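You operate a simulated robot arm through the tools that you are given. There is no shell and no other tool.

The job below is to be done with a simulated two-armed robot. You get a single attempt, and the scene is never put back.

Task
Prime the pump at 55 ML, then run it at 35 ML and stop it.
Fine: Set the rate on the pump controller before you start. Let it run three seconds or more at each rate.
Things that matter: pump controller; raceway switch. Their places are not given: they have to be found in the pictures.

It is judged by the outcome, as a careful person would: the job done as asked, and still so three seconds after it is handed in. It fails if anything else is knocked over, pushed out of place, dropped, spilled or broken.

Robot
Two 7-joint arms with three-finger grippers on one trunk that stands fixed in place. Base frame: the origin is at the foot of the trunk, x ahead of it, y to its left, z up; the work surface is at about z = 920. Units: mm, rad, N and s.
The left shoulder is at [30, 124, 1008], the right one opposite. With the tool pointing down near the work surface each hand reaches from about 100 to 780 mm from the base axis, measured 20 degrees to its own side. Payload 2.2 kg a hand.
Tool frame (each hand has its own): the origin (TCP) lies between the finger pads and is the grasp point; the fingertips stand 28 mm ahead of it; z points along the fingers, y is the line along which they close. The gripper opens to 102 mm; its body begins 71 mm behind the TCP.
Orientation is that of the tool frame in the base frame, as [roll, pitch, yaw] about the fixed x, y, z axes, in that order (R = Rz(yaw) Ry(pitch) Rx(roll)). With the fingers straight down and closing along the base's y, the tool's x points along the base's -x, its y along +y and its z along -z.

Tools
- The arms move only by the tool move_arm. It takes "left_deltas", "right_deltas" or both (then of equal length, played together; a hand with none holds still); each is a list of rows, each a list of 7 numbers: the shift along the tool's x, y, z in mm, then the turn, a rotation vector about the tool's x, y, z in rad, then the gripper command, from -1 (fully open) to 1 (shut), values between in proportion. In form: [[tx, ty, tz, rx, ry, rz, hand], ...]. A call has 1 to 20 rows; each row is the pose to reach, as a shift and turn from the pose commanded when the call began, along the tool's axes at that moment. Each row takes 0.2 s and may step no farther than 50 mm and 0.15 rad from the row before; otherwise, or with a gripper value out of range, the whole call is refused. A pose out of reach is approached as far as the arm can. The call stops where the force on the tool passes 40 N (or 10 N more than at its start, if that is more) or the arm is blocked; 0.2 s more then pass. Each finger travels about 143.6 mm/s and halts on what it meets, pressing with about 26 N; the grip force reading is that of the motor and also rises with nothing between the fingers. The clock runs only during rows and for 0.2 s after the last one: add rows that repeat a pose to give the fingers time. The reply holds the time, the measured pose of the TCP, the force on the tool along the base axes, the opening and the grip force, in the units named above and with some noise, with the torque about the TCP (base axes, N m) and any sound that the robot's microphone picked up.
- Cameras (640 x 400 px; columns grow to the right, rows downward): "scene" is now at [52, 6.9, 1732.8]; the picture's right is [0.09, -1.00, 0.00], its down [-0.67, -0.06, -0.74] and it looks along [0.74, 0.06, -0.67] (base axes); focal length 346 px, centre (320, 200). "left" rides on the left gripper at [72, 38, -86] in its tool frame; the picture's right is [-0.47, 0.89, 0.00], its down [-0.60, -0.32, -0.73] and it looks along [-0.65, -0.34, 0.68] (tool axes); focal length 256 px, centre (320, 200). "right" rides on the right gripper at [69, 44, -86] in its tool frame; the picture's right is [-0.53, 0.85, 0.00], its down [-0.58, -0.36, -0.73] and it looks along [-0.62, -0.39, 0.68] (tool axes); focal length 256 px, centre (320, 200).
- snapshot(camera): a new picture of that camera. It takes no simulated time.
- lift_body(by): moves the trunk up (or, below 0, down) by that many mm; the arms and the scene camera ride with it, the base frame stays. It gives what a move gives, with no picture.
- head_to(pan, tilt): turns the head with the scene camera to pan (to the left, within 2.496 rad either way) and tilt (down, from -0.506 to 1.204), counted from straight ahead of the robot. It gives what a move gives.
- locate(camera, pixels): for up to 12 pixels [column, row] of the newest picture of that camera ("zoom" is the newest enlarged one), the place [x, y, z] in the base frame of the surface seen there, good to about 2 mm. It takes no simulated time.
- close_up(camera, box): a new picture of the part [left, top, right, bottom] of that camera's present view, enlarged. It takes no simulated time.
- hand_in(): hands the job in; it is judged then, once.

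Leave the grippers open and the arms clear of the work at the hand-in unless told otherwise.

The tools are called as a command line: name --argument value ..., lists and objects as JSON in quotes. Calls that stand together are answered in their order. move_arm: Moves the arms, as the interface text tells. Its arguments: {"type":"object","properties":{"left_deltas":{"type":"array"},"right_deltas":{"type":"array"}},"required":[]} The other tools are called the same way: lift_body (by) moves the trunk up or down; head_to (pan, tilt) turns the head that bears the scene camera; snapshot (camera) takes a picture; locate (camera, pixels) gives the place of the surface under pixels of a picture; close_up (camera, box) takes an enlarged picture of a part of a camera's view; hand_in () hands the job in.

At the start:

```text
clock: 0.0
left_ee_pos: [510.9, 161.6, 1231.6]
left_tcp_rot: [3.141, 0.0, -3.142]
left_force: [-0.1, 0.7, 0.0]
left_ft_torque: [0.0, -0.01, 0.02]
left_grip_width: 102.1
left_grasp_force: 0.0
right_ee_pos: [442.3, -219.4, 1285.3]
right_tcp_rot: [3.14, 0.0, -3.14]
right_force: [-0.7, 0.0, 0.8]
right_ft_torque: [0.01, 0.0, 0.03]
right_grip_width: 101.8
right_grasp_force: 0.0
trunk travel left (down, up): [-250.0, 290.0]
head pan, tilt (commanded): [0.087, 0.737]
```

scene: 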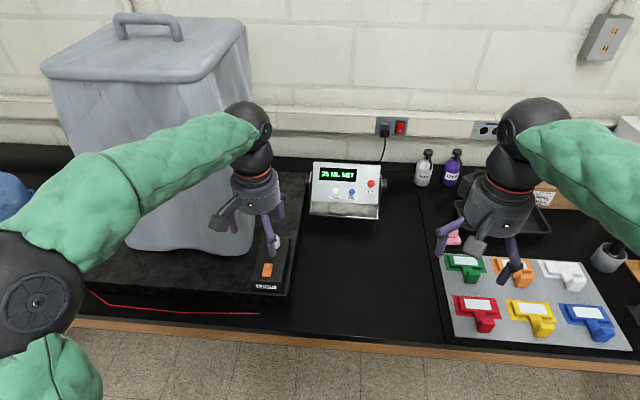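
right: 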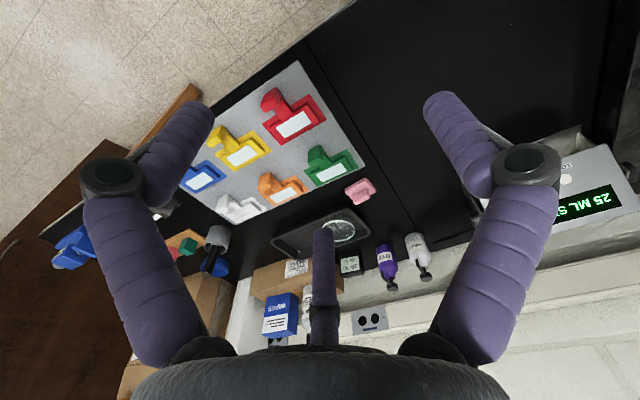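
left: 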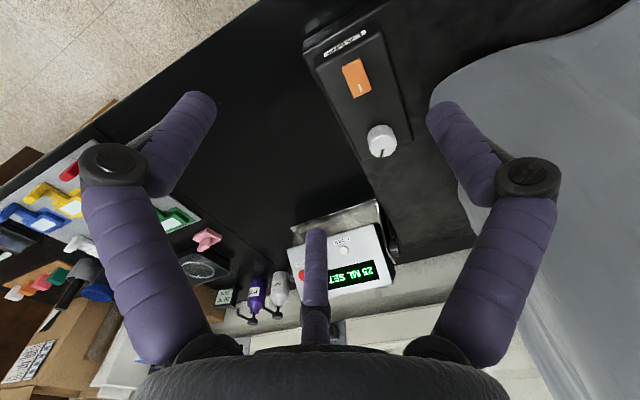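

The scene shows a controller with a green display reading about "25 ML SET" near (340,175), with white, blue and red buttons. A red switch sits on the wall raceway near (400,127), and an orange rocker with a white knob on a box near (268,262). I'll enlarge these areas.

close_up --camera "scene" --box '[290, 100, 430, 230]'

close_up --camera "scene" --box '[230, 220, 310, 300]'

close_up --camera "left" --box '[270, 0, 450, 300]'

```text
3.08 times, centred on (360, 165) of scene
```

zoom: 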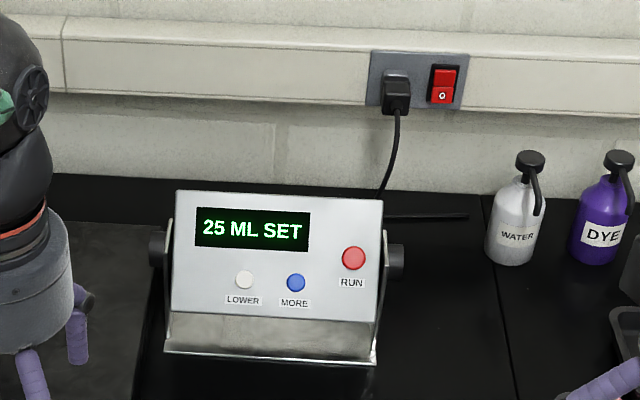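

```text
5.00 times, centred on (270, 260) of scene
```

zoom: 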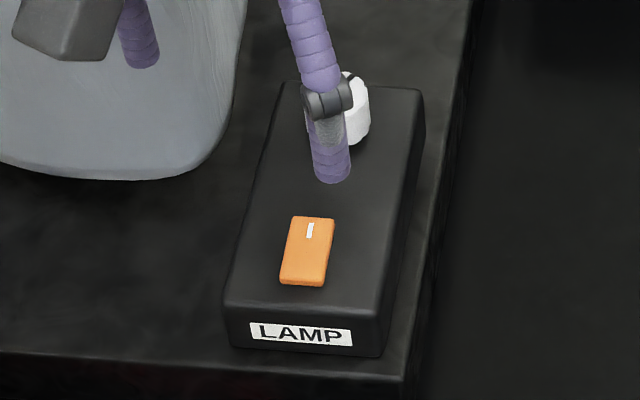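

```text
1.33 times, centred on (360, 150) of left
```

zoom: 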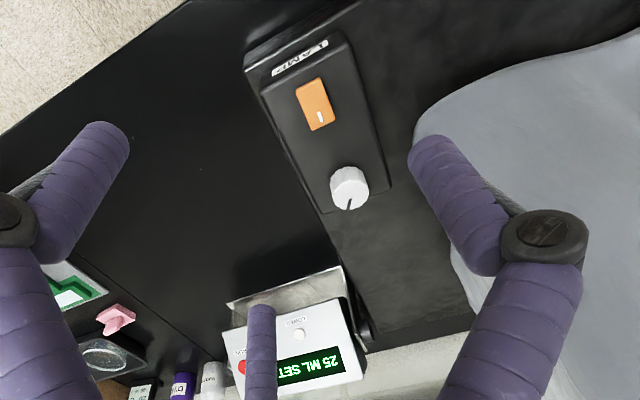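

The controller reads "25 ML SET" with LOWER (white), MORE (blue) and RUN (red); the orange rocker belongs to a lamp, so it's not part of this. Next I'll take an enlarged picture of the controller and locate its buttons, panel corners and the raceway switch.

close_up --camera "scene" --box '[300, 105, 420, 225]'

```text
3.33 times, centred on (360, 165) of scene
```

zoom: 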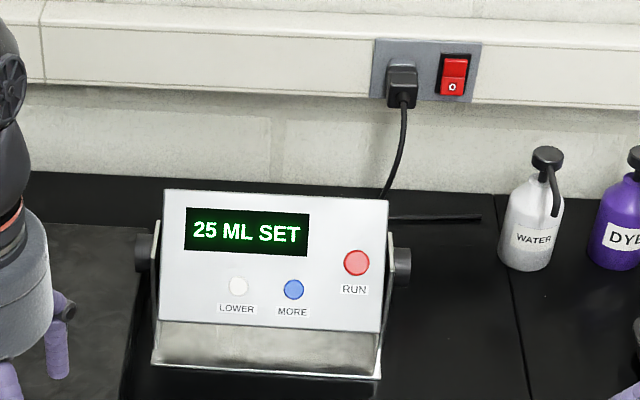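

In this enlarged picture the buttons are at LOWER (239,286), MORE (294,289) and RUN (356,262). The panel corners are near (168,195), (383,205), (378,328) and (163,315). The switch is at (454,68) top and (452,87) bottom.

locate --camera "zoom" --pixels '[[239, 286], [294, 289], [356, 262], [172, 196], [380, 206], [374, 327], [164, 312], [454, 68], [452, 87], [270, 270], [330, 300], [402, 75]]'

locate --camera "scene" --pixels '[[310, 213], [378, 218], [390, 180], [381, 150], [424, 175], [453, 170], [350, 260], [402, 200]]'

```text
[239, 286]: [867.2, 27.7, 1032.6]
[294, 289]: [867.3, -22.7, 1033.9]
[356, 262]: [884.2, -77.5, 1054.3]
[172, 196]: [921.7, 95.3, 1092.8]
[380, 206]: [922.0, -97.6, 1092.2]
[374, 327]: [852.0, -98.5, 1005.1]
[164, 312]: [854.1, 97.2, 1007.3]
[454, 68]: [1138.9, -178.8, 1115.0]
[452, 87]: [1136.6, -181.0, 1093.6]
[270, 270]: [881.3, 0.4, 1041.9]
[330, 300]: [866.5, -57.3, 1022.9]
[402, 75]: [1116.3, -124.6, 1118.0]
```

```text
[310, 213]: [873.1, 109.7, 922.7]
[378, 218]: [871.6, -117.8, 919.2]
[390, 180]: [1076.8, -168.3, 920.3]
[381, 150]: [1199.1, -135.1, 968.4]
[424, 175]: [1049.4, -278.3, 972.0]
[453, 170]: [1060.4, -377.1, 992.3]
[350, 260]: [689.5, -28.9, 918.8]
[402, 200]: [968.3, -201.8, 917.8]
```

The panel slopes, with its normal about (-0.78, 0, 0.63), and the buttons stand about 5 mm proud. The raceway switch is at about (1138,-180,1104), and the lit display shows it's on. I'll shut the right gripper in place, well away from everything, to see how the closed fingertips look as a poker.

move_arm --right_deltas '[[0, 0, 0, 0, 0, 0, 1], [0, 0, 0, 0, 0, 0, 1], [0, 0, 0, 0, 0, 0, 1], [0, 0, 0, 0, 0, 0, 1]]'

snapshot --camera "right"

snapshot --camera "scene"

```text
clock: 1.0
left_ee_pos: [510.9, 163.0, 1231.5]
left_tcp_rot: [-3.14, 0.0, 3.14]
left_force: [-0.3, -1.0, -0.8]
left_ft_torque: [0.0, -0.03, -0.02]
left_grip_width: 102.0
left_grasp_force: 0.0
right_ee_pos: [442.2, -219.3, 1286.1]
right_tcp_rot: [-3.141, 0.001, -3.14]
right_force: [-0.4, 0.4, 0.3]
right_ft_torque: [0.02, -0.01, 0.02]
right_grip_width: 2.1
right_grasp_force: 26.3
trunk travel left (down, up): [-250.0, 290.0]
head pan, tilt (commanded): [0.087, 0.737]
```

```text
taken
```

right: 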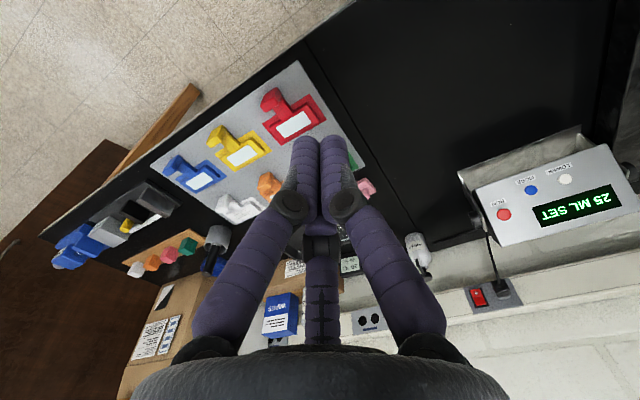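

```text
taken
```

scene: 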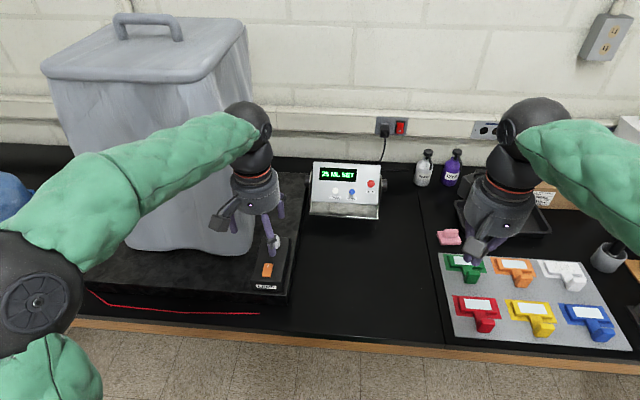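

The gripper shuts to a narrow cluster, with the tips near (305,145), (332,145) and a third behind near (320,240). I'll locate the tips to learn the cluster's size.

close_up --camera "right" --box '[240, 110, 400, 270]'

locate --camera "right" --pixels '[[302, 139], [332, 139], [296, 160], [345, 160], [310, 170], [330, 170], [320, 240], [292, 205], [345, 205]]'

close_up --camera "scene" --box '[440, 170, 560, 290]'

```text
2.50 times, centred on (320, 190) of right
```

zoom: 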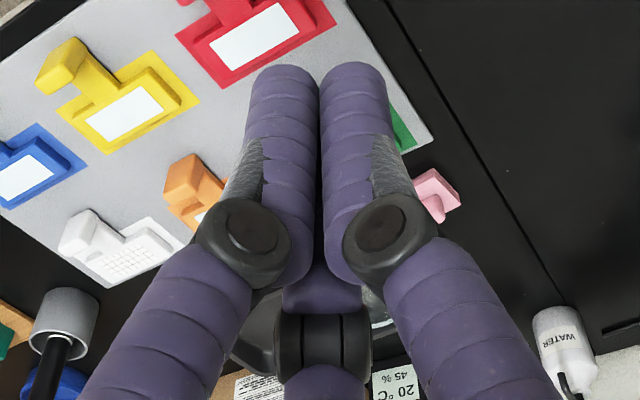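

```text
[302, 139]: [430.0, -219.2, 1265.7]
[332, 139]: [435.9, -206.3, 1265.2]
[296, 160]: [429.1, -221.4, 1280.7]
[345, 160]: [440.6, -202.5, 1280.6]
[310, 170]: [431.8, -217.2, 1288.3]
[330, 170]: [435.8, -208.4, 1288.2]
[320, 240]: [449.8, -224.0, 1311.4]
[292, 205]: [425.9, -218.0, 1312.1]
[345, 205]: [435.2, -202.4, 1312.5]
```

```text
3.33 times, centred on (500, 230) of scene
```

zoom: 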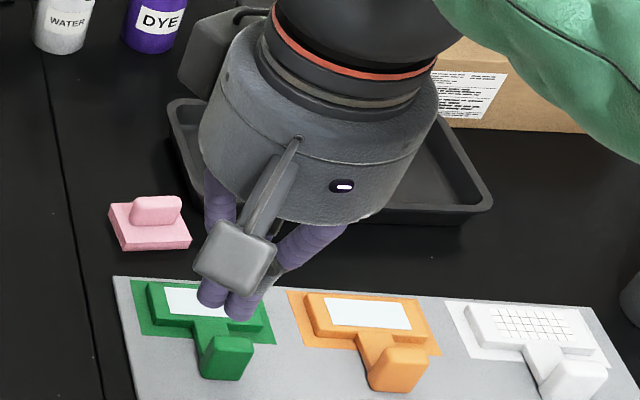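

The three closed tips each lie about 9 mm off the tool axis. I'll tilt the tool forward to about 15° below horizontal so that one finger leads onto a button and the scene camera can still see the display over the hand. First I'll bring the right hand, shut, to a free spot in front of the controller, about (740,-60,1150).

move_arm --right_deltas '[[-29.8, 15.9, 13.6, 0, -0.1309, 0, 1], [-59.6, 31.8, 27.2, 0, -0.2618, 0, 1], [-89.4, 47.7, 40.8, 0, -0.3927, 0, 1], [-119.2, 63.6, 54.4, 0, -0.5236, 0, 1], [-149.0, 79.5, 68.0, 0, -0.6545, 0, 1], [-178.8, 95.4, 81.6, 0, -0.7854, 0, 1], [-208.6, 111.3, 95.2, 0, -0.9163, 0, 1], [-238.4, 127.2, 108.8, 0, -1.0472, 0, 1], [-268.2, 143.1, 122.4, 0, -1.1781, 0, 1], [-298, 159, 136, 0, -1.309, 0, 1], [-298, 159, 136, 0, -1.309, 0, 1], [-298, 159, 136, 0, -1.309, 0, 1]]'

snapshot --camera "scene"

snapshot --camera "right"

snapshot --camera "left"

```text
clock: 3.6
left_ee_pos: [510.5, 161.4, 1230.8]
left_tcp_rot: [-3.14, 0.0, -3.142]
left_force: [-0.2, -0.1, -0.2]
left_ft_torque: [0.02, 0.01, -0.01]
left_grip_width: 102.2
left_grasp_force: 0.0
right_ee_pos: [741.4, -59.9, 1146.8]
right_tcp_rot: [-3.139, 1.308, 3.14]
right_force: [-0.1, -0.5, 0.1]
right_ft_torque: [0.03, 0.01, 0.04]
right_grip_width: 2.2
right_grasp_force: 26.1
trunk travel left (down, up): [-250.0, 290.0]
head pan, tilt (commanded): [0.087, 0.737]
```

```text
taken
```

scene: 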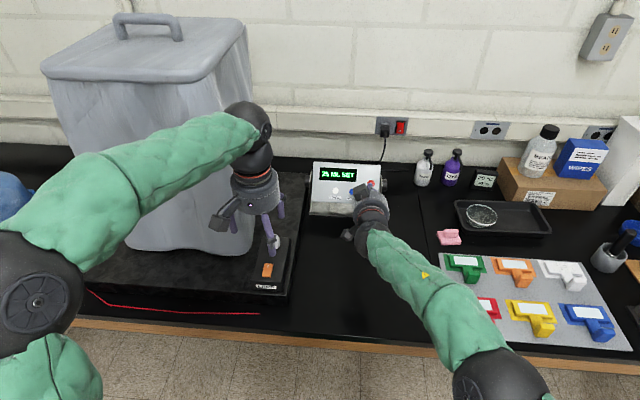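

```text
taken
```

right: 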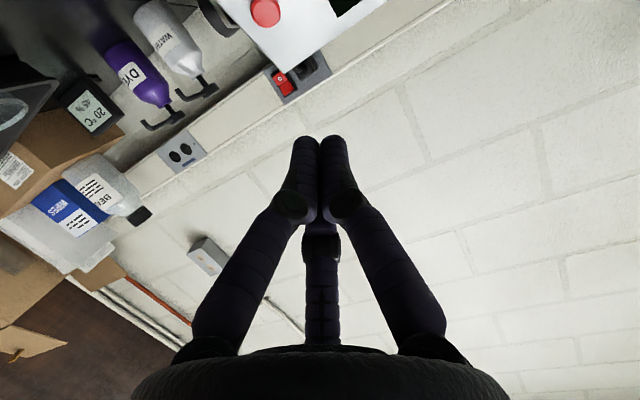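

```text
taken
```

left: 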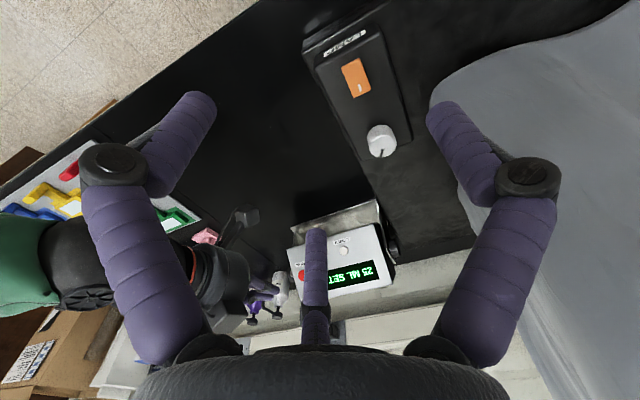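

The hand arrived at (741,-60,1147) with the display still visible. I'll check where the finger tips are now, in the right camera near (304,140) and (335,140), and in an enlarged scene view.

locate --camera "right" --pixels '[[304, 140], [335, 140], [300, 160], [342, 160], [265, 10]]'

close_up --camera "scene" --box '[300, 150, 400, 250]'

```text
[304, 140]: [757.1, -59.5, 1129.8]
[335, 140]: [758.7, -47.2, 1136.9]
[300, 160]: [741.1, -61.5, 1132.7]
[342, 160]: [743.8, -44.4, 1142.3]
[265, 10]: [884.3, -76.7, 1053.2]
```

```text
4.00 times, centred on (350, 200) of scene
```

zoom: 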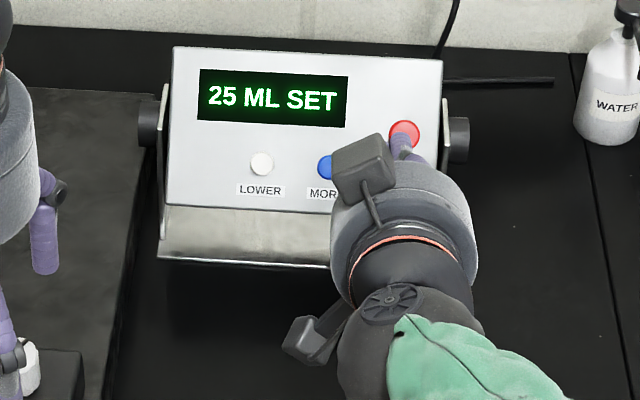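

The leading lower finger's centre is about where I computed. Next I'll move to a point 40 mm off the MORE button along the panel normal.

move_arm --right_deltas '[[12, 10, 22, 0, 0, 0, 1], [25, 21, 44, 0, 0, 0, 1], [37, 31, 66, 0, 0, 0, 1], [49, 41.7, 87, 0, 0, 0, 1], [49, 41.7, 87, 0, 0, 0, 1], [49, 41.7, 87, 0, 0, 0, 1]]'

close_up --camera "scene" --box '[300, 150, 400, 250]'

snapshot --camera "right"

snapshot --camera "left"

```text
clock: 5.0
left_ee_pos: [510.9, 162.6, 1231.2]
left_tcp_rot: [3.141, 0.001, 3.14]
left_force: [0.4, 0.4, 0.1]
left_ft_torque: [-0.02, -0.01, 0.05]
left_grip_width: 101.8
left_grasp_force: 0.0
right_ee_pos: [814.1, -18.3, 1078.9]
right_tcp_rot: [-3.14, 1.309, -3.141]
right_force: [0.0, 0.1, -0.4]
right_ft_torque: [0.01, 0.0, 0.01]
right_grip_width: 2.0
right_grasp_force: 25.6
trunk travel left (down, up): [-250.0, 290.0]
head pan, tilt (commanded): [0.087, 0.737]
```

```text
4.00 times, centred on (350, 200) of scene
```

zoom: 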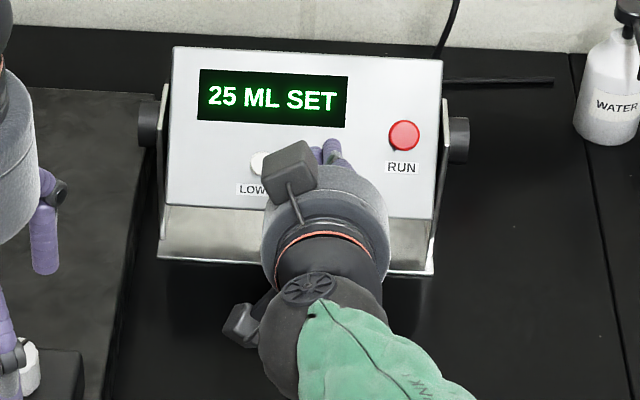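

```text
taken
```

right: 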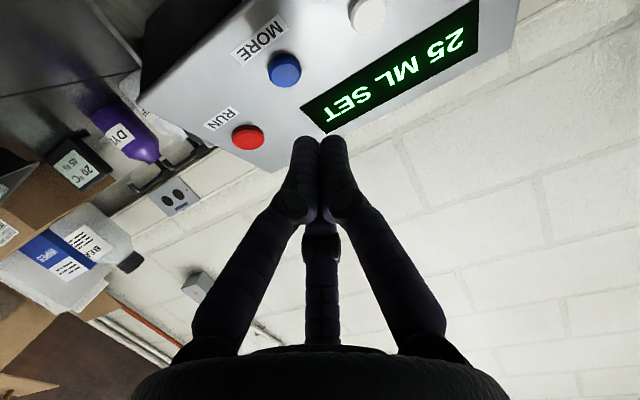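

```text
taken
```

left: 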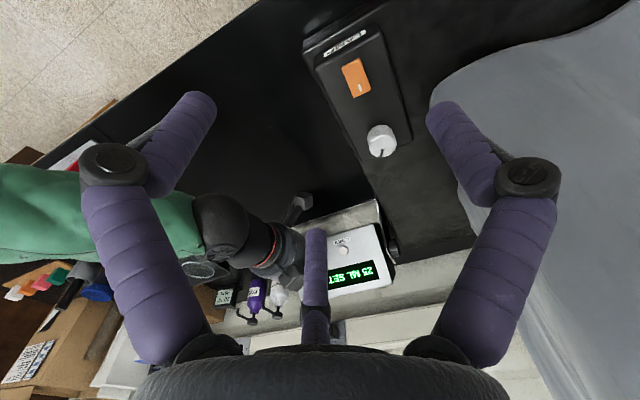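

The right camera shows the buttons clearly: MORE at (285,70), RUN at (247,138), LOWER at (367,15), plus the display. I'll locate the buttons and the tips together to refine the approach.

locate --camera "right" --pixels '[[285, 68], [285, 60], [272, 70], [297, 70], [247, 136], [368, 12], [260, 90], [304, 140], [335, 140], [300, 160], [342, 160]]'

close_up --camera "right" --box '[220, 20, 420, 180]'

```text
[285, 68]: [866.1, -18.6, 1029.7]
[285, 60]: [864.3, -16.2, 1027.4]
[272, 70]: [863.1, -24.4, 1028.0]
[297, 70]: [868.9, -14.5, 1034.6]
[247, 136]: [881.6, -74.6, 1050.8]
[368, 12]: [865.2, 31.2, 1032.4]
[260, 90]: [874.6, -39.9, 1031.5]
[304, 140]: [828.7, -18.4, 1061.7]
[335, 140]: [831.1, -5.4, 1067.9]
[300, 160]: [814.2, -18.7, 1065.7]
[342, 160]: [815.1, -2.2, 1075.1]
```

```text
2.50 times, centred on (320, 100) of right
```

zoom: 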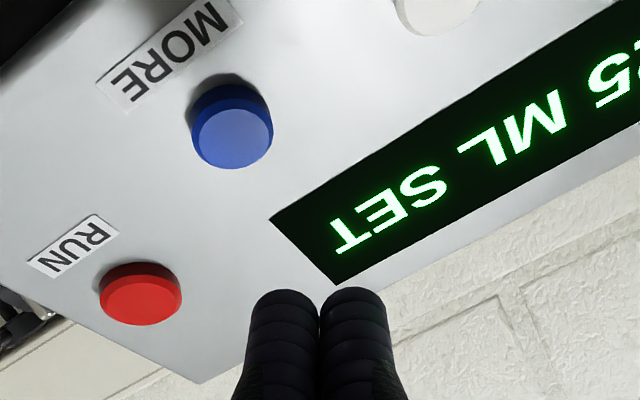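

I'll locate the MORE button's face at zoom pixel (234,138) and its edges, plus RUN's face at (141,300), for exact centres.

locate --camera "zoom" --pixels '[[234, 138], [198, 138], [268, 138], [234, 112], [234, 162], [141, 300], [108, 300], [175, 300], [141, 280], [141, 318], [437, 10], [285, 295]]'

```text
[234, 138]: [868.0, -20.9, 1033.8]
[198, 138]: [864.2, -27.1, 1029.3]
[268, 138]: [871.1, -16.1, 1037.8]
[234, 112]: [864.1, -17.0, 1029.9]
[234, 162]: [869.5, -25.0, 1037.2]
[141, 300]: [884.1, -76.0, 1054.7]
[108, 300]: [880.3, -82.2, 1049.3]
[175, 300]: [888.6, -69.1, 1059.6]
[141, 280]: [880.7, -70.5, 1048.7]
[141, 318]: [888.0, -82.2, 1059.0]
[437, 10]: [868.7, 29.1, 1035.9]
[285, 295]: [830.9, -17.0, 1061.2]
```

MORE's centre is (867,-21,1034) and RUN's is (884,-76,1054). The leading tip is about 42 mm short of MORE. I'll advance along the panel normal to about 2 mm past first contact and read the force and any sound.

move_arm --right_deltas '[[9.9, 1.5, 17.5, 0, 0, 0, 1], [16.4, 1.5, 32.2, 0, 0, 0, 1], [18.0, 1.5, 35.8, 0, 0, 0, 1], [18.8, 1.5, 37.7, 0, 0, 0, 1], [19.6, 1.5, 39.5, 0, 0, 0, 1]]'

close_up --camera "scene" --box '[300, 150, 400, 250]'

snapshot --camera "right"

```text
clock: 6.2
left_ee_pos: [510.3, 161.4, 1231.7]
left_tcp_rot: [-3.14, -0.001, -3.141]
left_force: [0.6, 0.5, -0.4]
left_ft_torque: [-0.02, -0.01, 0.05]
left_grip_width: 101.9
left_grasp_force: 0.1
right_ee_pos: [846.0, -16.9, 1050.6]
right_tcp_rot: [-3.141, 1.308, 3.141]
right_force: [0.4, 0.2, 0.6]
right_ft_torque: [0.01, 0.0, -0.01]
right_grip_width: 1.9
right_grasp_force: 25.8
trunk travel left (down, up): [-250.0, 290.0]
head pan, tilt (commanded): [0.087, 0.737]
```

```text
4.00 times, centred on (350, 200) of scene
```

zoom: 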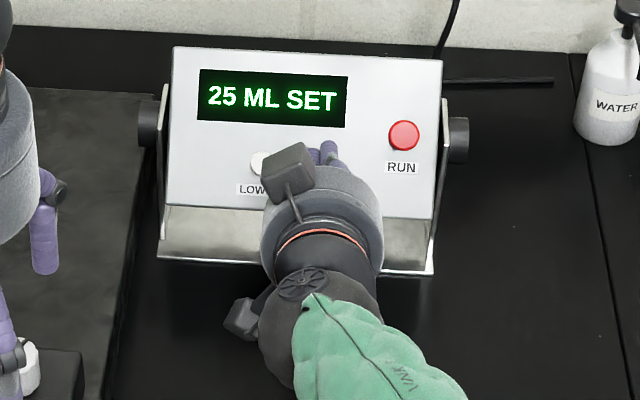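

```text
taken
```

right: 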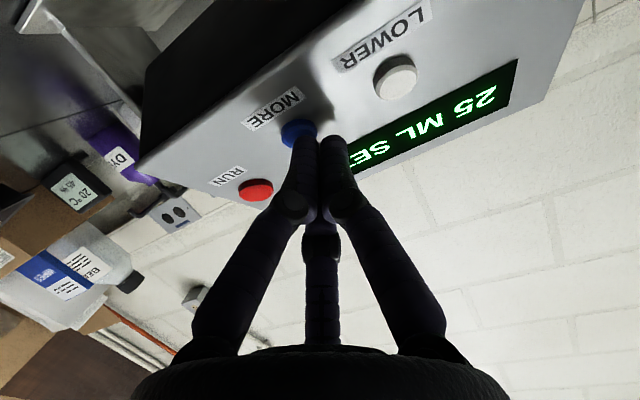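

There is no force yet and the display still says 25, so the tip hasn't touched. I'll look closer at the gap.

close_up --camera "right" --box '[240, 80, 400, 180]'

```text
4.00 times, centred on (320, 130) of right
```

zoom: 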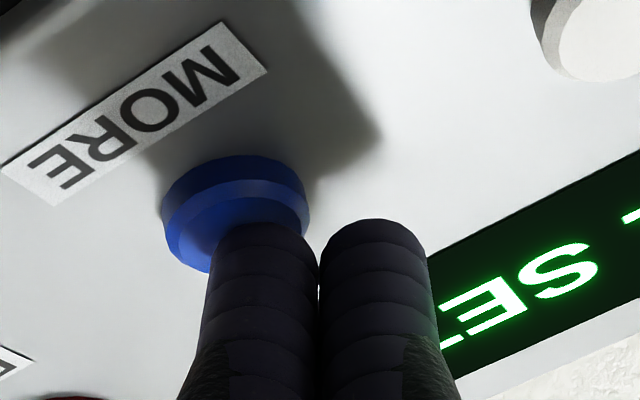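

The leading tip is right over the button and nearly touching. I'll advance 3 mm more along the normal.

move_arm --right_deltas '[[0.6, 0, 1.4, 0, 0, 0, 1], [1.2, 0, 2.75, 0, 0, 0, 1]]'

close_up --camera "right" --box '[240, 80, 400, 180]'

```text
clock: 6.8
left_ee_pos: [510.7, 161.3, 1232.0]
left_tcp_rot: [-3.141, 0.0, 3.141]
left_force: [-0.1, 0.4, 0.7]
left_ft_torque: [-0.01, -0.02, -0.01]
left_grip_width: 102.0
left_grasp_force: 0.0
right_ee_pos: [849.1, -16.6, 1048.8]
right_tcp_rot: [-3.14, 1.312, 3.14]
right_force: [-0.9, -0.2, 1.4]
right_ft_torque: [0.02, -0.05, -0.01]
right_grip_width: 2.0
right_grasp_force: 25.7
trunk travel left (down, up): [-250.0, 290.0]
head pan, tilt (commanded): [0.087, 0.737]
heard: click
```

```text
4.00 times, centred on (320, 130) of right
```

zoom: 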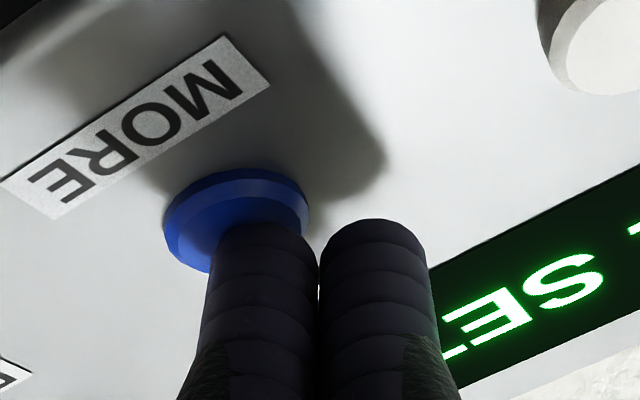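

A click was heard and the button looks pushed in. I'll read the display in the scene view.

close_up --camera "scene" --box '[300, 150, 400, 250]'

```text
4.00 times, centred on (350, 200) of scene
```

zoom: 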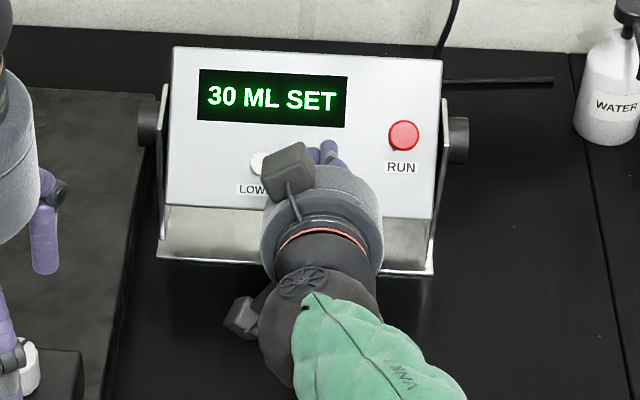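

The display now reads "30 ML SET", so each press adds 5 and I need five more. I'll back off 6 mm, press once more, and check.

move_arm --right_deltas '[[-1.2, 0, -2.75, 0, 0, 0, 1], [-2.4, 0, -5.5, 0, 0, 0, 1], [-2.4, 0, -5.5, 0, 0, 0, 1], [-1.2, 0, -2.75, 0, 0, 0, 1], [0.2, 0, 0.4, 0, 0, 0, 1]]'

close_up --camera "scene" --box '[300, 150, 400, 250]'

```text
clock: 8.0
left_ee_pos: [511.1, 161.3, 1232.0]
left_tcp_rot: [3.14, 0.001, 3.142]
left_force: [0.3, 0.6, -0.4]
left_ft_torque: [-0.02, 0.04, -0.03]
left_grip_width: 101.9
left_grasp_force: 0.0
right_ee_pos: [847.6, -16.5, 1048.9]
right_tcp_rot: [-3.141, 1.309, 3.141]
right_force: [-2.0, 0.7, 0.9]
right_ft_torque: [0.0, 0.01, 0.01]
right_grip_width: 2.0
right_grasp_force: 26.5
trunk travel left (down, up): [-250.0, 290.0]
head pan, tilt (commanded): [0.087, 0.737]
heard: click
```

```text
4.00 times, centred on (350, 200) of scene
```

zoom: 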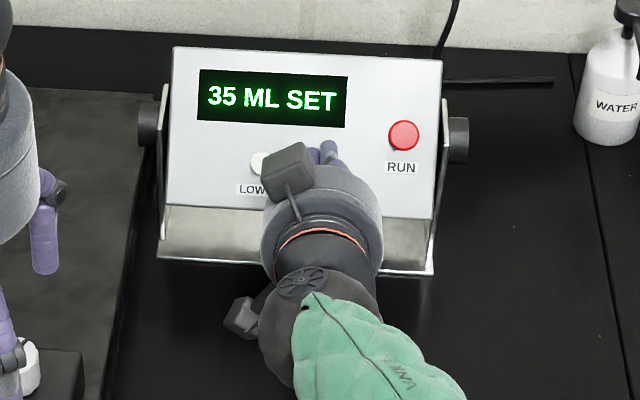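

The display reads "35 ML SET". The same cycle works, so I'll do two more presses in one call.

move_arm --right_deltas '[[-1.2, 0, -2.75, 0, 0, 0, 1], [-2.4, 0, -5.5, 0, 0, 0, 1], [-2.4, 0, -5.5, 0, 0, 0, 1], [-1.2, 0, -2.75, 0, 0, 0, 1], [0, 0, 0, 0, 0, 0, 1], [0, 0, 0, 0, 0, 0, 1], [-1.2, 0, -2.75, 0, 0, 0, 1], [-2.4, 0, -5.5, 0, 0, 0, 1], [-2.4, 0, -5.5, 0, 0, 0, 1], [-1.2, 0, -2.75, 0, 0, 0, 1], [0, 0, 0, 0, 0, 0, 1]]'

close_up --camera "scene" --box '[300, 150, 400, 250]'

```text
clock: 10.4
left_ee_pos: [512.0, 160.3, 1232.3]
left_tcp_rot: [-3.141, 0.0, -3.141]
left_force: [-0.2, 0.4, -0.5]
left_ft_torque: [0.02, 0.04, -0.03]
left_grip_width: 101.7
left_grasp_force: 0.1
right_ee_pos: [848.3, -17.1, 1049.8]
right_tcp_rot: [-3.141, 1.309, 3.141]
right_force: [-1.1, 0.3, 0.3]
right_ft_torque: [0.04, 0.06, 0.0]
right_grip_width: 2.0
right_grasp_force: 26.4
trunk travel left (down, up): [-250.0, 290.0]
head pan, tilt (commanded): [0.087, 0.737]
heard: click, click
```

```text
4.00 times, centred on (350, 200) of scene
```

zoom: 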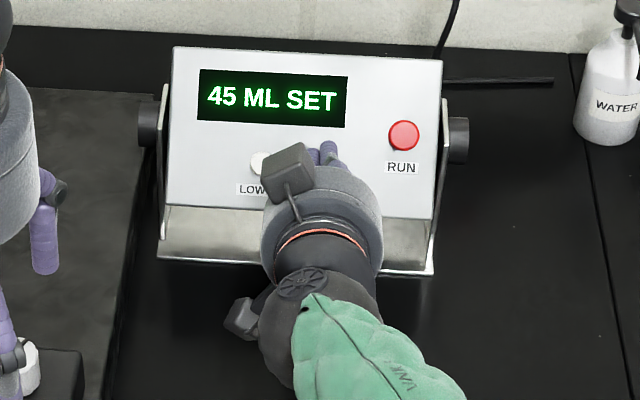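

It reads "45 ML SET" after two clicks. I'll make two more presses to reach 55, ending backed off from the button.

move_arm --right_deltas '[[-1.2, 0, -2.75, 0, 0, 0, 1], [-2.4, 0, -5.5, 0, 0, 0, 1], [-2.4, 0, -5.5, 0, 0, 0, 1], [-1.2, 0, -2.75, 0, 0, 0, 1], [0, 0, 0, 0, 0, 0, 1], [0, 0, 0, 0, 0, 0, 1], [-1.2, 0, -2.75, 0, 0, 0, 1], [-2.4, 0, -5.5, 0, 0, 0, 1], [-2.4, 0, -5.5, 0, 0, 0, 1], [-1.2, 0, -2.75, 0, 0, 0, 1], [0, 0, 0, 0, 0, 0, 1], [0, 0, 0, 0, 0, 0, 1], [-1.2, 0, -2.75, 0, 0, 0, 1], [-4.0, 0, -9.2, 0, 0, 0, 1], [-8.1, 0, -18.3, 0, 0, 0, 1], [-12.1, 0, -27.5, 0, 0, 0, 1]]'

close_up --camera "scene" --box '[300, 150, 400, 250]'

snapshot --camera "right"

```text
clock: 13.8
left_ee_pos: [510.6, 160.7, 1231.6]
left_tcp_rot: [3.141, 0.001, -3.141]
left_force: [0.8, 0.5, -0.5]
left_ft_torque: [0.01, 0.01, -0.01]
left_grip_width: 101.9
left_grasp_force: 0.1
right_ee_pos: [823.0, -17.1, 1067.0]
right_tcp_rot: [3.14, 1.309, 3.14]
right_force: [0.2, -0.3, 0.6]
right_ft_torque: [0.01, 0.01, 0.02]
right_grip_width: 1.9
right_grasp_force: 26.3
trunk travel left (down, up): [-250.0, 290.0]
head pan, tilt (commanded): [0.087, 0.737]
heard: click, click
```

```text
4.00 times, centred on (350, 200) of scene
```

zoom: 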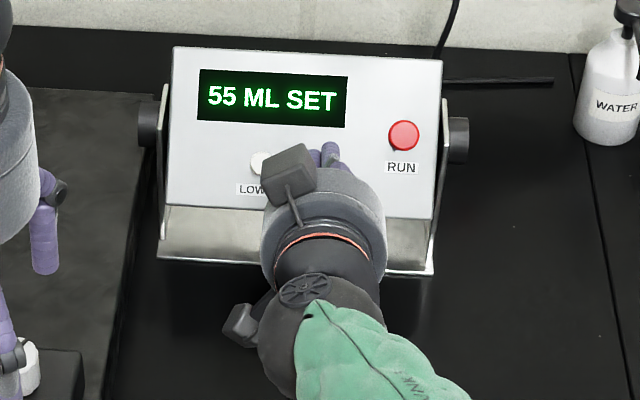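

```text
taken
```

right: 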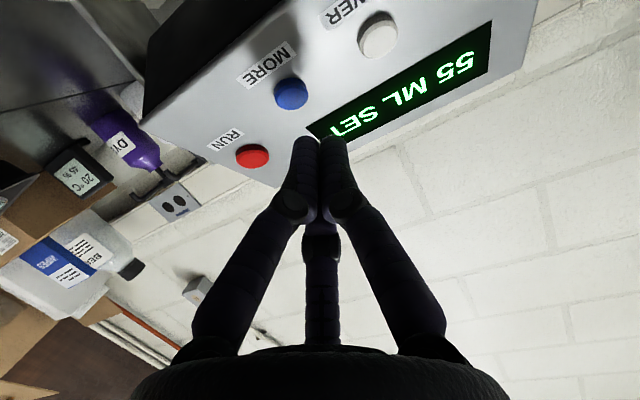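

The display reads "55 ML SET". Next I'll move in front of RUN (55 mm to the right, 27 mm up the slope), staying 30 mm off, and check the alignment.

move_arm --right_deltas '[[-8, -18, 3.5, 0, 0, 0, 1], [-16, -37, 7, 0, 0, 0, 1], [-24.5, -55, 10.8, 0, 0, 0, 1], [-24.5, -55, 10.8, 0, 0, 0, 1], [-15.6, -55, 31.0, 0, 0, 0, 1], [-15.6, -55, 31.0, 0, 0, 0, 1]]'

close_up --camera "right" --box '[220, 80, 420, 180]'

close_up --camera "scene" --box '[300, 150, 400, 250]'

```text
clock: 15.2
left_ee_pos: [509.8, 161.8, 1232.7]
left_tcp_rot: [3.141, 0.002, 3.141]
left_force: [-0.7, 0.3, -0.2]
left_ft_torque: [0.0, -0.03, 0.02]
left_grip_width: 102.2
left_grasp_force: 0.0
right_ee_pos: [857.7, -71.6, 1075.3]
right_tcp_rot: [3.141, 1.309, 3.139]
right_force: [-0.4, 0.0, -0.6]
right_ft_torque: [0.0, 0.0, 0.03]
right_grip_width: 2.1
right_grasp_force: 26.3
trunk travel left (down, up): [-250.0, 290.0]
head pan, tilt (commanded): [0.087, 0.737]
```

```text
3.20 times, centred on (320, 130) of right
```

zoom: 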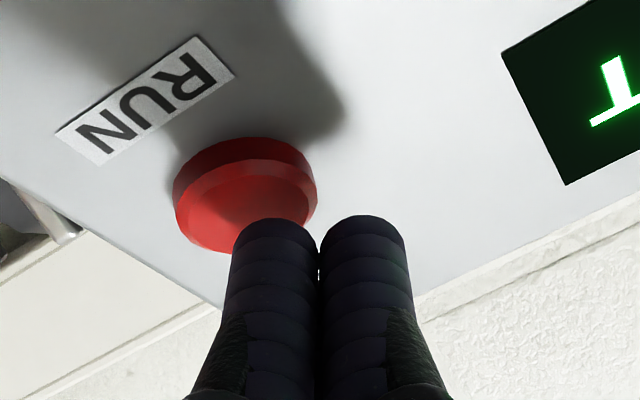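

```text
4.00 times, centred on (350, 200) of scene
```

zoom: 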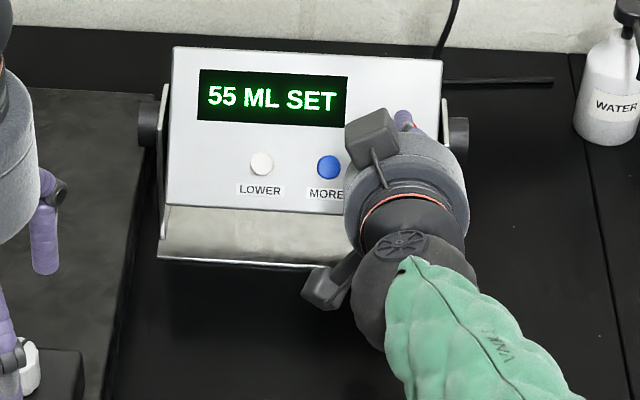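

The tip is lined up over RUN and the display shows "55 ML SET". I'll press RUN to the same depth that worked on MORE, then release 8 mm.

move_arm --right_deltas '[[1.6, 0, 3.7, 0, 0, 0, 1], [2.4, 0, 5.5, 0, 0, 0, 1], [3.4, 0, 7.8, 0, 0, 0, 1], [3.4, 0, 7.8, 0, 0, 0, 1], [1.6, 0, 3.7, 0, 0, 0, 1], [0, 0, 0, 0, 0, 0, 1]]'

close_up --camera "scene" --box '[300, 150, 400, 250]'

```text
clock: 16.6
left_ee_pos: [510.7, 161.2, 1231.6]
left_tcp_rot: [3.141, 0.0, 3.141]
left_force: [0.6, -0.3, -0.1]
left_ft_torque: [0.03, -0.01, 0.01]
left_grip_width: 102.2
left_grasp_force: 0.0
right_ee_pos: [858.6, -71.7, 1073.9]
right_tcp_rot: [-3.138, 1.306, 3.141]
right_force: [-0.4, 1.1, -0.4]
right_ft_torque: [0.03, 0.0, 0.03]
right_grip_width: 2.1
right_grasp_force: 25.9
trunk travel left (down, up): [-250.0, 290.0]
head pan, tilt (commanded): [0.087, 0.737]
heard: click
```

```text
4.00 times, centred on (350, 200) of scene
```

zoom: 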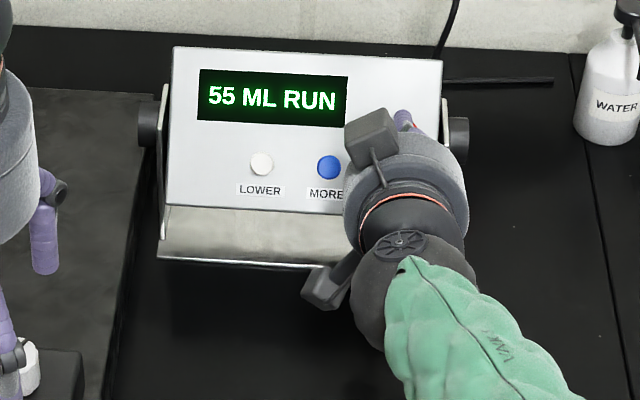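

It clicked and the display reads "55 ML RUN". I'll hold still for 4 seconds to let it prime, then check.

move_arm --right_deltas '[[0, 0, 0, 0, 0, 0, 1], [0, 0, 0, 0, 0, 0, 1], [0, 0, 0, 0, 0, 0, 1], [0, 0, 0, 0, 0, 0, 1], [0, 0, 0, 0, 0, 0, 1], [0, 0, 0, 0, 0, 0, 1], [0, 0, 0, 0, 0, 0, 1], [0, 0, 0, 0, 0, 0, 1], [0, 0, 0, 0, 0, 0, 1], [0, 0, 0, 0, 0, 0, 1], [0, 0, 0, 0, 0, 0, 1], [0, 0, 0, 0, 0, 0, 1], [0, 0, 0, 0, 0, 0, 1], [0, 0, 0, 0, 0, 0, 1], [0, 0, 0, 0, 0, 0, 1], [0, 0, 0, 0, 0, 0, 1], [0, 0, 0, 0, 0, 0, 1], [0, 0, 0, 0, 0, 0, 1], [0, 0, 0, 0, 0, 0, 1], [0, 0, 0, 0, 0, 0, 1]]'

close_up --camera "scene" --box '[300, 100, 420, 250]'

```text
clock: 20.8
left_ee_pos: [510.5, 160.8, 1231.4]
left_tcp_rot: [-3.141, -0.001, 3.14]
left_force: [-0.4, -0.3, 0.0]
left_ft_torque: [0.02, -0.01, -0.03]
left_grip_width: 102.0
left_grasp_force: 0.1
right_ee_pos: [858.3, -70.5, 1074.4]
right_tcp_rot: [-3.141, 1.31, -3.141]
right_force: [-0.6, -0.7, 0.6]
right_ft_torque: [-0.03, 0.0, 0.0]
right_grip_width: 2.3
right_grasp_force: 25.7
trunk travel left (down, up): [-250.0, 290.0]
head pan, tilt (commanded): [0.087, 0.737]
```

```text
2.67 times, centred on (360, 175) of scene
```

zoom: 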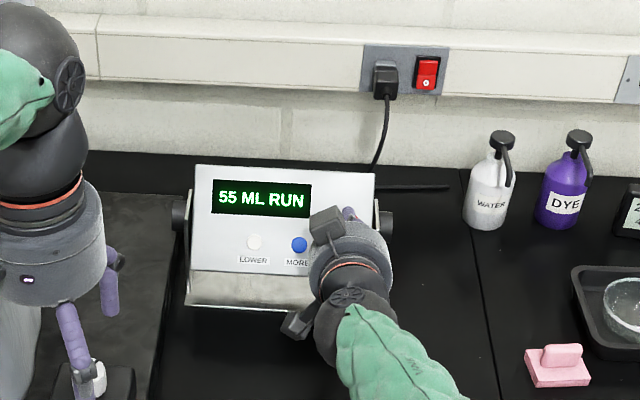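

It has run at 55 for over 4 seconds and still reads "55 ML RUN". I'll press RUN again to stop it, so the next rate can be set before starting again.

move_arm --right_deltas '[[1.6, 0, 3.7, 0, 0, 0, 1], [2.4, 0, 5.5, 0, 0, 0, 1], [3.4, 0, 7.8, 0, 0, 0, 1], [3.4, 0, 7.8, 0, 0, 0, 1], [1.6, 0, 3.7, 0, 0, 0, 1], [0, 0, 0, 0, 0, 0, 1]]'

close_up --camera "scene" --box '[300, 150, 400, 250]'

```text
clock: 22.2
left_ee_pos: [511.7, 161.1, 1231.5]
left_tcp_rot: [-3.141, 0.0, 3.141]
left_force: [1.0, 0.7, 0.2]
left_ft_torque: [0.0, 0.0, 0.0]
left_grip_width: 102.0
left_grasp_force: 0.0
right_ee_pos: [858.7, -70.3, 1074.3]
right_tcp_rot: [3.142, 1.309, -3.141]
right_force: [0.1, 0.2, 0.0]
right_ft_torque: [0.02, 0.02, 0.03]
right_grip_width: 1.9
right_grasp_force: 25.5
trunk travel left (down, up): [-250.0, 290.0]
head pan, tilt (commanded): [0.087, 0.737]
heard: click
```

```text
4.00 times, centred on (350, 200) of scene
```

zoom: 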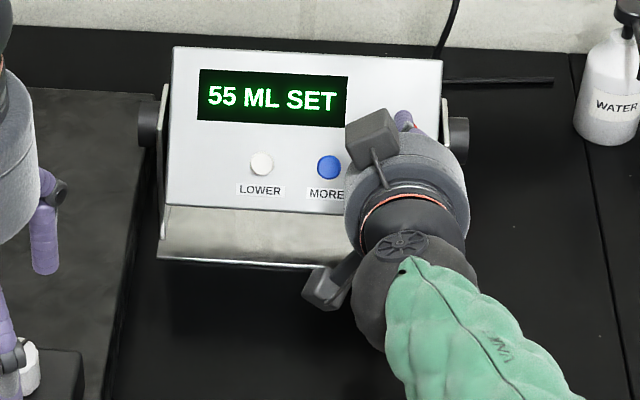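

The pump is stopped at "55 ML SET". Next I'll back off and move left 104.5 mm and 27 mm down the slope, to in front of LOWER, and check alignment before pressing.

move_arm --right_deltas '[[-4.5, 0, -10.1, 0, 0, 0, 1], [-8.9, 0, -20.2, 0, 0, 0, 1], [-0.7, 35, -23.8, 0, 0, 0, 1], [7.4, 70, -27.4, 0, 0, 0, 1], [15.6, 104.5, -31, 0, 0, 0, 1], [15.6, 104.5, -31, 0, 0, 0, 1], [20, 104.5, -20.9, 0, 0, 0, 1], [24.5, 104.5, -10.8, 0, 0, 0, 1], [24.5, 104.5, -10.8, 0, 0, 0, 1]]'

close_up --camera "right" --box '[220, 80, 420, 180]'

snapshot --camera "scene"

```text
clock: 24.2
left_ee_pos: [511.1, 162.3, 1231.7]
left_tcp_rot: [3.141, 0.0, 3.141]
left_force: [0.7, 1.2, 0.7]
left_ft_torque: [0.02, 0.0, 0.02]
left_grip_width: 101.9
left_grasp_force: 0.1
right_ee_pos: [842.2, 31.9, 1054.3]
right_tcp_rot: [-3.141, 1.309, 3.141]
right_force: [0.6, 0.2, 0.4]
right_ft_torque: [0.01, 0.01, -0.01]
right_grip_width: 2.0
right_grasp_force: 26.5
trunk travel left (down, up): [-250.0, 290.0]
head pan, tilt (commanded): [0.087, 0.737]
```

```text
3.20 times, centred on (320, 130) of right
```

zoom: 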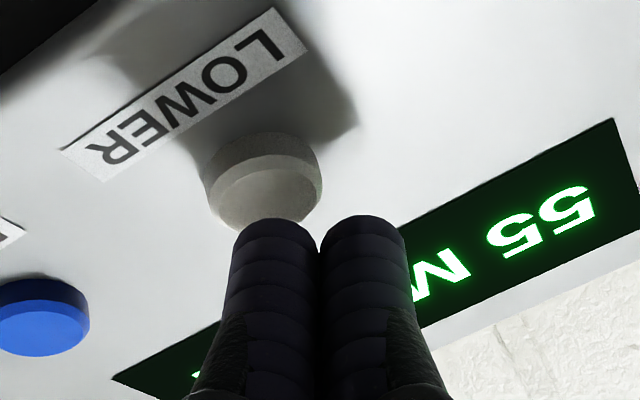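

```text
taken
```

scene: 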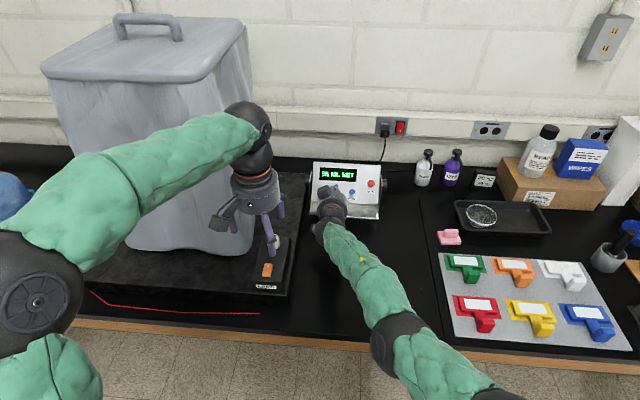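

The tip is lined up over LOWER. I'll press once and release to see the effect.

move_arm --right_deltas '[[1.6, 0, 3.7, 0, 0, 0, 1], [2.4, 0, 5.5, 0, 0, 0, 1], [3.4, 0, 7.8, 0, 0, 0, 1], [3.4, 0, 7.8, 0, 0, 0, 1], [1.6, 0, 3.7, 0, 0, 0, 1], [0.6, 0, 1.4, 0, 0, 0, 1]]'

close_up --camera "scene" --box '[300, 150, 400, 250]'

```text
clock: 25.6
left_ee_pos: [511.0, 162.4, 1231.1]
left_tcp_rot: [3.139, -0.001, -3.141]
left_force: [-0.1, -0.6, 0.8]
left_ft_torque: [0.03, -0.01, 0.0]
left_grip_width: 102.2
left_grasp_force: 0.1
right_ee_pos: [842.8, 32.1, 1052.1]
right_tcp_rot: [-3.14, 1.308, -3.141]
right_force: [-0.2, 0.8, 0.0]
right_ft_torque: [0.0, 0.0, 0.0]
right_grip_width: 1.8
right_grasp_force: 26.3
trunk travel left (down, up): [-250.0, 290.0]
head pan, tilt (commanded): [0.087, 0.737]
heard: click
```

```text
4.00 times, centred on (350, 200) of scene
```

zoom: 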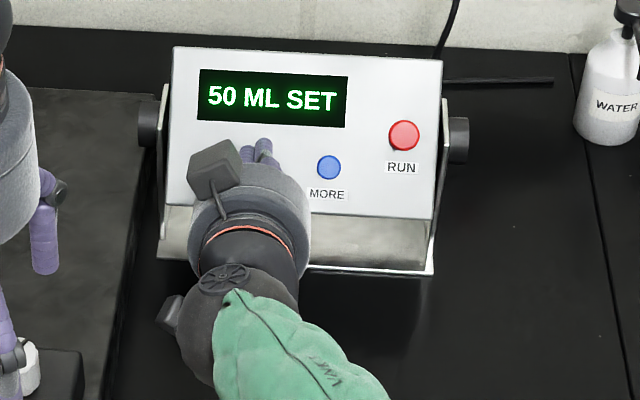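

It reads "50 ML SET". Three more presses are needed to reach 35, and I'll do them in one call.

move_arm --right_deltas '[[1.4, 0, 3.2, 0, 0, 0, 1], [2.8, 0, 6.4, 0, 0, 0, 1], [2.8, 0, 6.4, 0, 0, 0, 1], [1.4, 0, 3.2, 0, 0, 0, 1], [0, 0, 0, 0, 0, 0, 1], [0, 0, 0, 0, 0, 0, 1], [1.4, 0, 3.2, 0, 0, 0, 1], [2.8, 0, 6.4, 0, 0, 0, 1], [2.8, 0, 6.4, 0, 0, 0, 1], [1.4, 0, 3.2, 0, 0, 0, 1], [0, 0, 0, 0, 0, 0, 1], [0, 0, 0, 0, 0, 0, 1], [1.4, 0, 3.2, 0, 0, 0, 1], [2.8, 0, 6.4, 0, 0, 0, 1], [2.8, 0, 6.4, 0, 0, 0, 1], [1.4, 0, 3.2, 0, 0, 0, 1], [0, 0, 0, 0, 0, 0, 1], [0, 0, 0, 0, 0, 0, 1]]'

close_up --camera "scene" --box '[300, 150, 400, 250]'

```text
clock: 29.4
left_ee_pos: [511.2, 162.9, 1231.4]
left_tcp_rot: [3.141, 0.001, -3.141]
left_force: [-0.3, 1.1, -0.4]
left_ft_torque: [0.0, 0.0, -0.01]
left_grip_width: 101.9
left_grasp_force: 0.1
right_ee_pos: [843.3, 31.5, 1052.5]
right_tcp_rot: [-3.141, 1.309, -3.142]
right_force: [0.7, -0.2, 0.2]
right_ft_torque: [0.0, 0.0, -0.04]
right_grip_width: 1.9
right_grasp_force: 25.4
trunk travel left (down, up): [-250.0, 290.0]
head pan, tilt (commanded): [0.087, 0.737]
heard: click, click, click
```

```text
4.00 times, centred on (350, 200) of scene
```

zoom: 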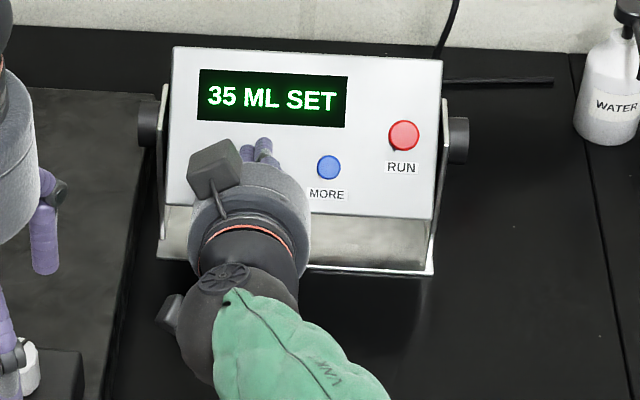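

The display reads "35 ML SET". I'll go back to in front of RUN by the same path reversed.

move_arm --right_deltas '[[-4.7, 0, -10.8, 0, 0, 0, 1], [-9.5, 0, -21.6, 0, 0, 0, 1], [-17.7, -35, -18, 0, 0, 0, 1], [-25.8, -70, -14.4, 0, 0, 0, 1], [-34, -104.5, -10.8, 0, 0, 0, 1], [-34, -104.5, -10.8, 0, 0, 0, 1], [-29.5, -104.5, -0.7, 0, 0, 0, 1], [-25.1, -104.5, 9.4, 0, 0, 0, 1], [-25.1, -104.5, 9.4, 0, 0, 0, 1]]'

close_up --camera "right" --box '[220, 80, 420, 180]'

close_up --camera "scene" --box '[300, 150, 400, 250]'

```text
clock: 31.4
left_ee_pos: [511.4, 162.2, 1232.3]
left_tcp_rot: [-3.141, 0.001, 3.141]
left_force: [-0.9, 0.0, 0.0]
left_ft_torque: [0.01, -0.01, -0.01]
left_grip_width: 102.1
left_grasp_force: 0.0
right_ee_pos: [858.3, -73.7, 1075.1]
right_tcp_rot: [3.14, 1.308, 3.14]
right_force: [0.8, 0.8, 0.0]
right_ft_torque: [-0.02, 0.0, 0.02]
right_grip_width: 2.2
right_grasp_force: 25.5
trunk travel left (down, up): [-250.0, 290.0]
head pan, tilt (commanded): [0.087, 0.737]
```

```text
3.20 times, centred on (320, 130) of right
```

zoom: 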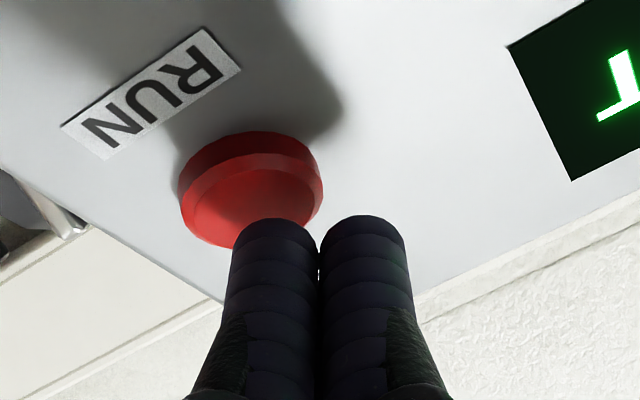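

```text
4.00 times, centred on (350, 200) of scene
```

zoom: 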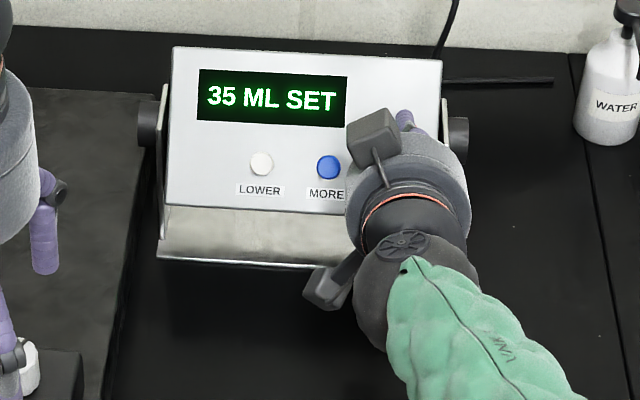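

The tip is over RUN again with "35 ML SET" showing. I'll press RUN and release to start.

move_arm --right_deltas '[[1.6, 0, 3.7, 0, 0, 0, 1], [2.4, 0, 5.5, 0, 0, 0, 1], [3.4, 0, 7.8, 0, 0, 0, 1], [3.4, 0, 7.8, 0, 0, 0, 1], [1.6, 0, 3.7, 0, 0, 0, 1], [0, 0, 0, 0, 0, 0, 1]]'

close_up --camera "scene" --box '[300, 150, 400, 250]'

```text
clock: 32.8
left_ee_pos: [510.9, 162.0, 1231.4]
left_tcp_rot: [3.141, -0.001, -3.141]
left_force: [0.2, -0.6, 0.0]
left_ft_torque: [0.0, -0.01, 0.01]
left_grip_width: 102.1
left_grasp_force: 0.1
right_ee_pos: [858.5, -72.1, 1074.0]
right_tcp_rot: [-3.141, 1.311, 3.142]
right_force: [0.2, -0.5, -0.1]
right_ft_torque: [-0.01, 0.05, 0.0]
right_grip_width: 2.2
right_grasp_force: 25.8
trunk travel left (down, up): [-250.0, 290.0]
head pan, tilt (commanded): [0.087, 0.737]
heard: click
```

```text
4.00 times, centred on (350, 200) of scene
```

zoom: 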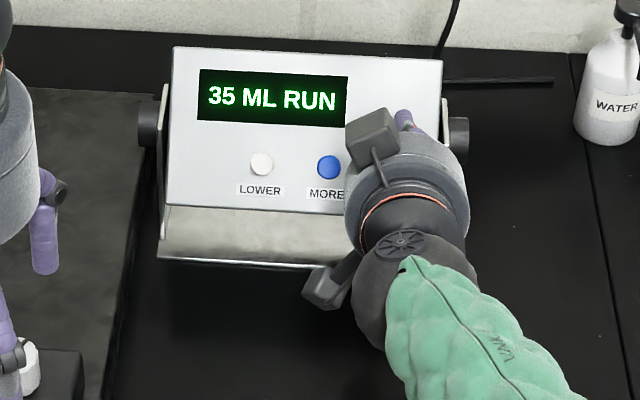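

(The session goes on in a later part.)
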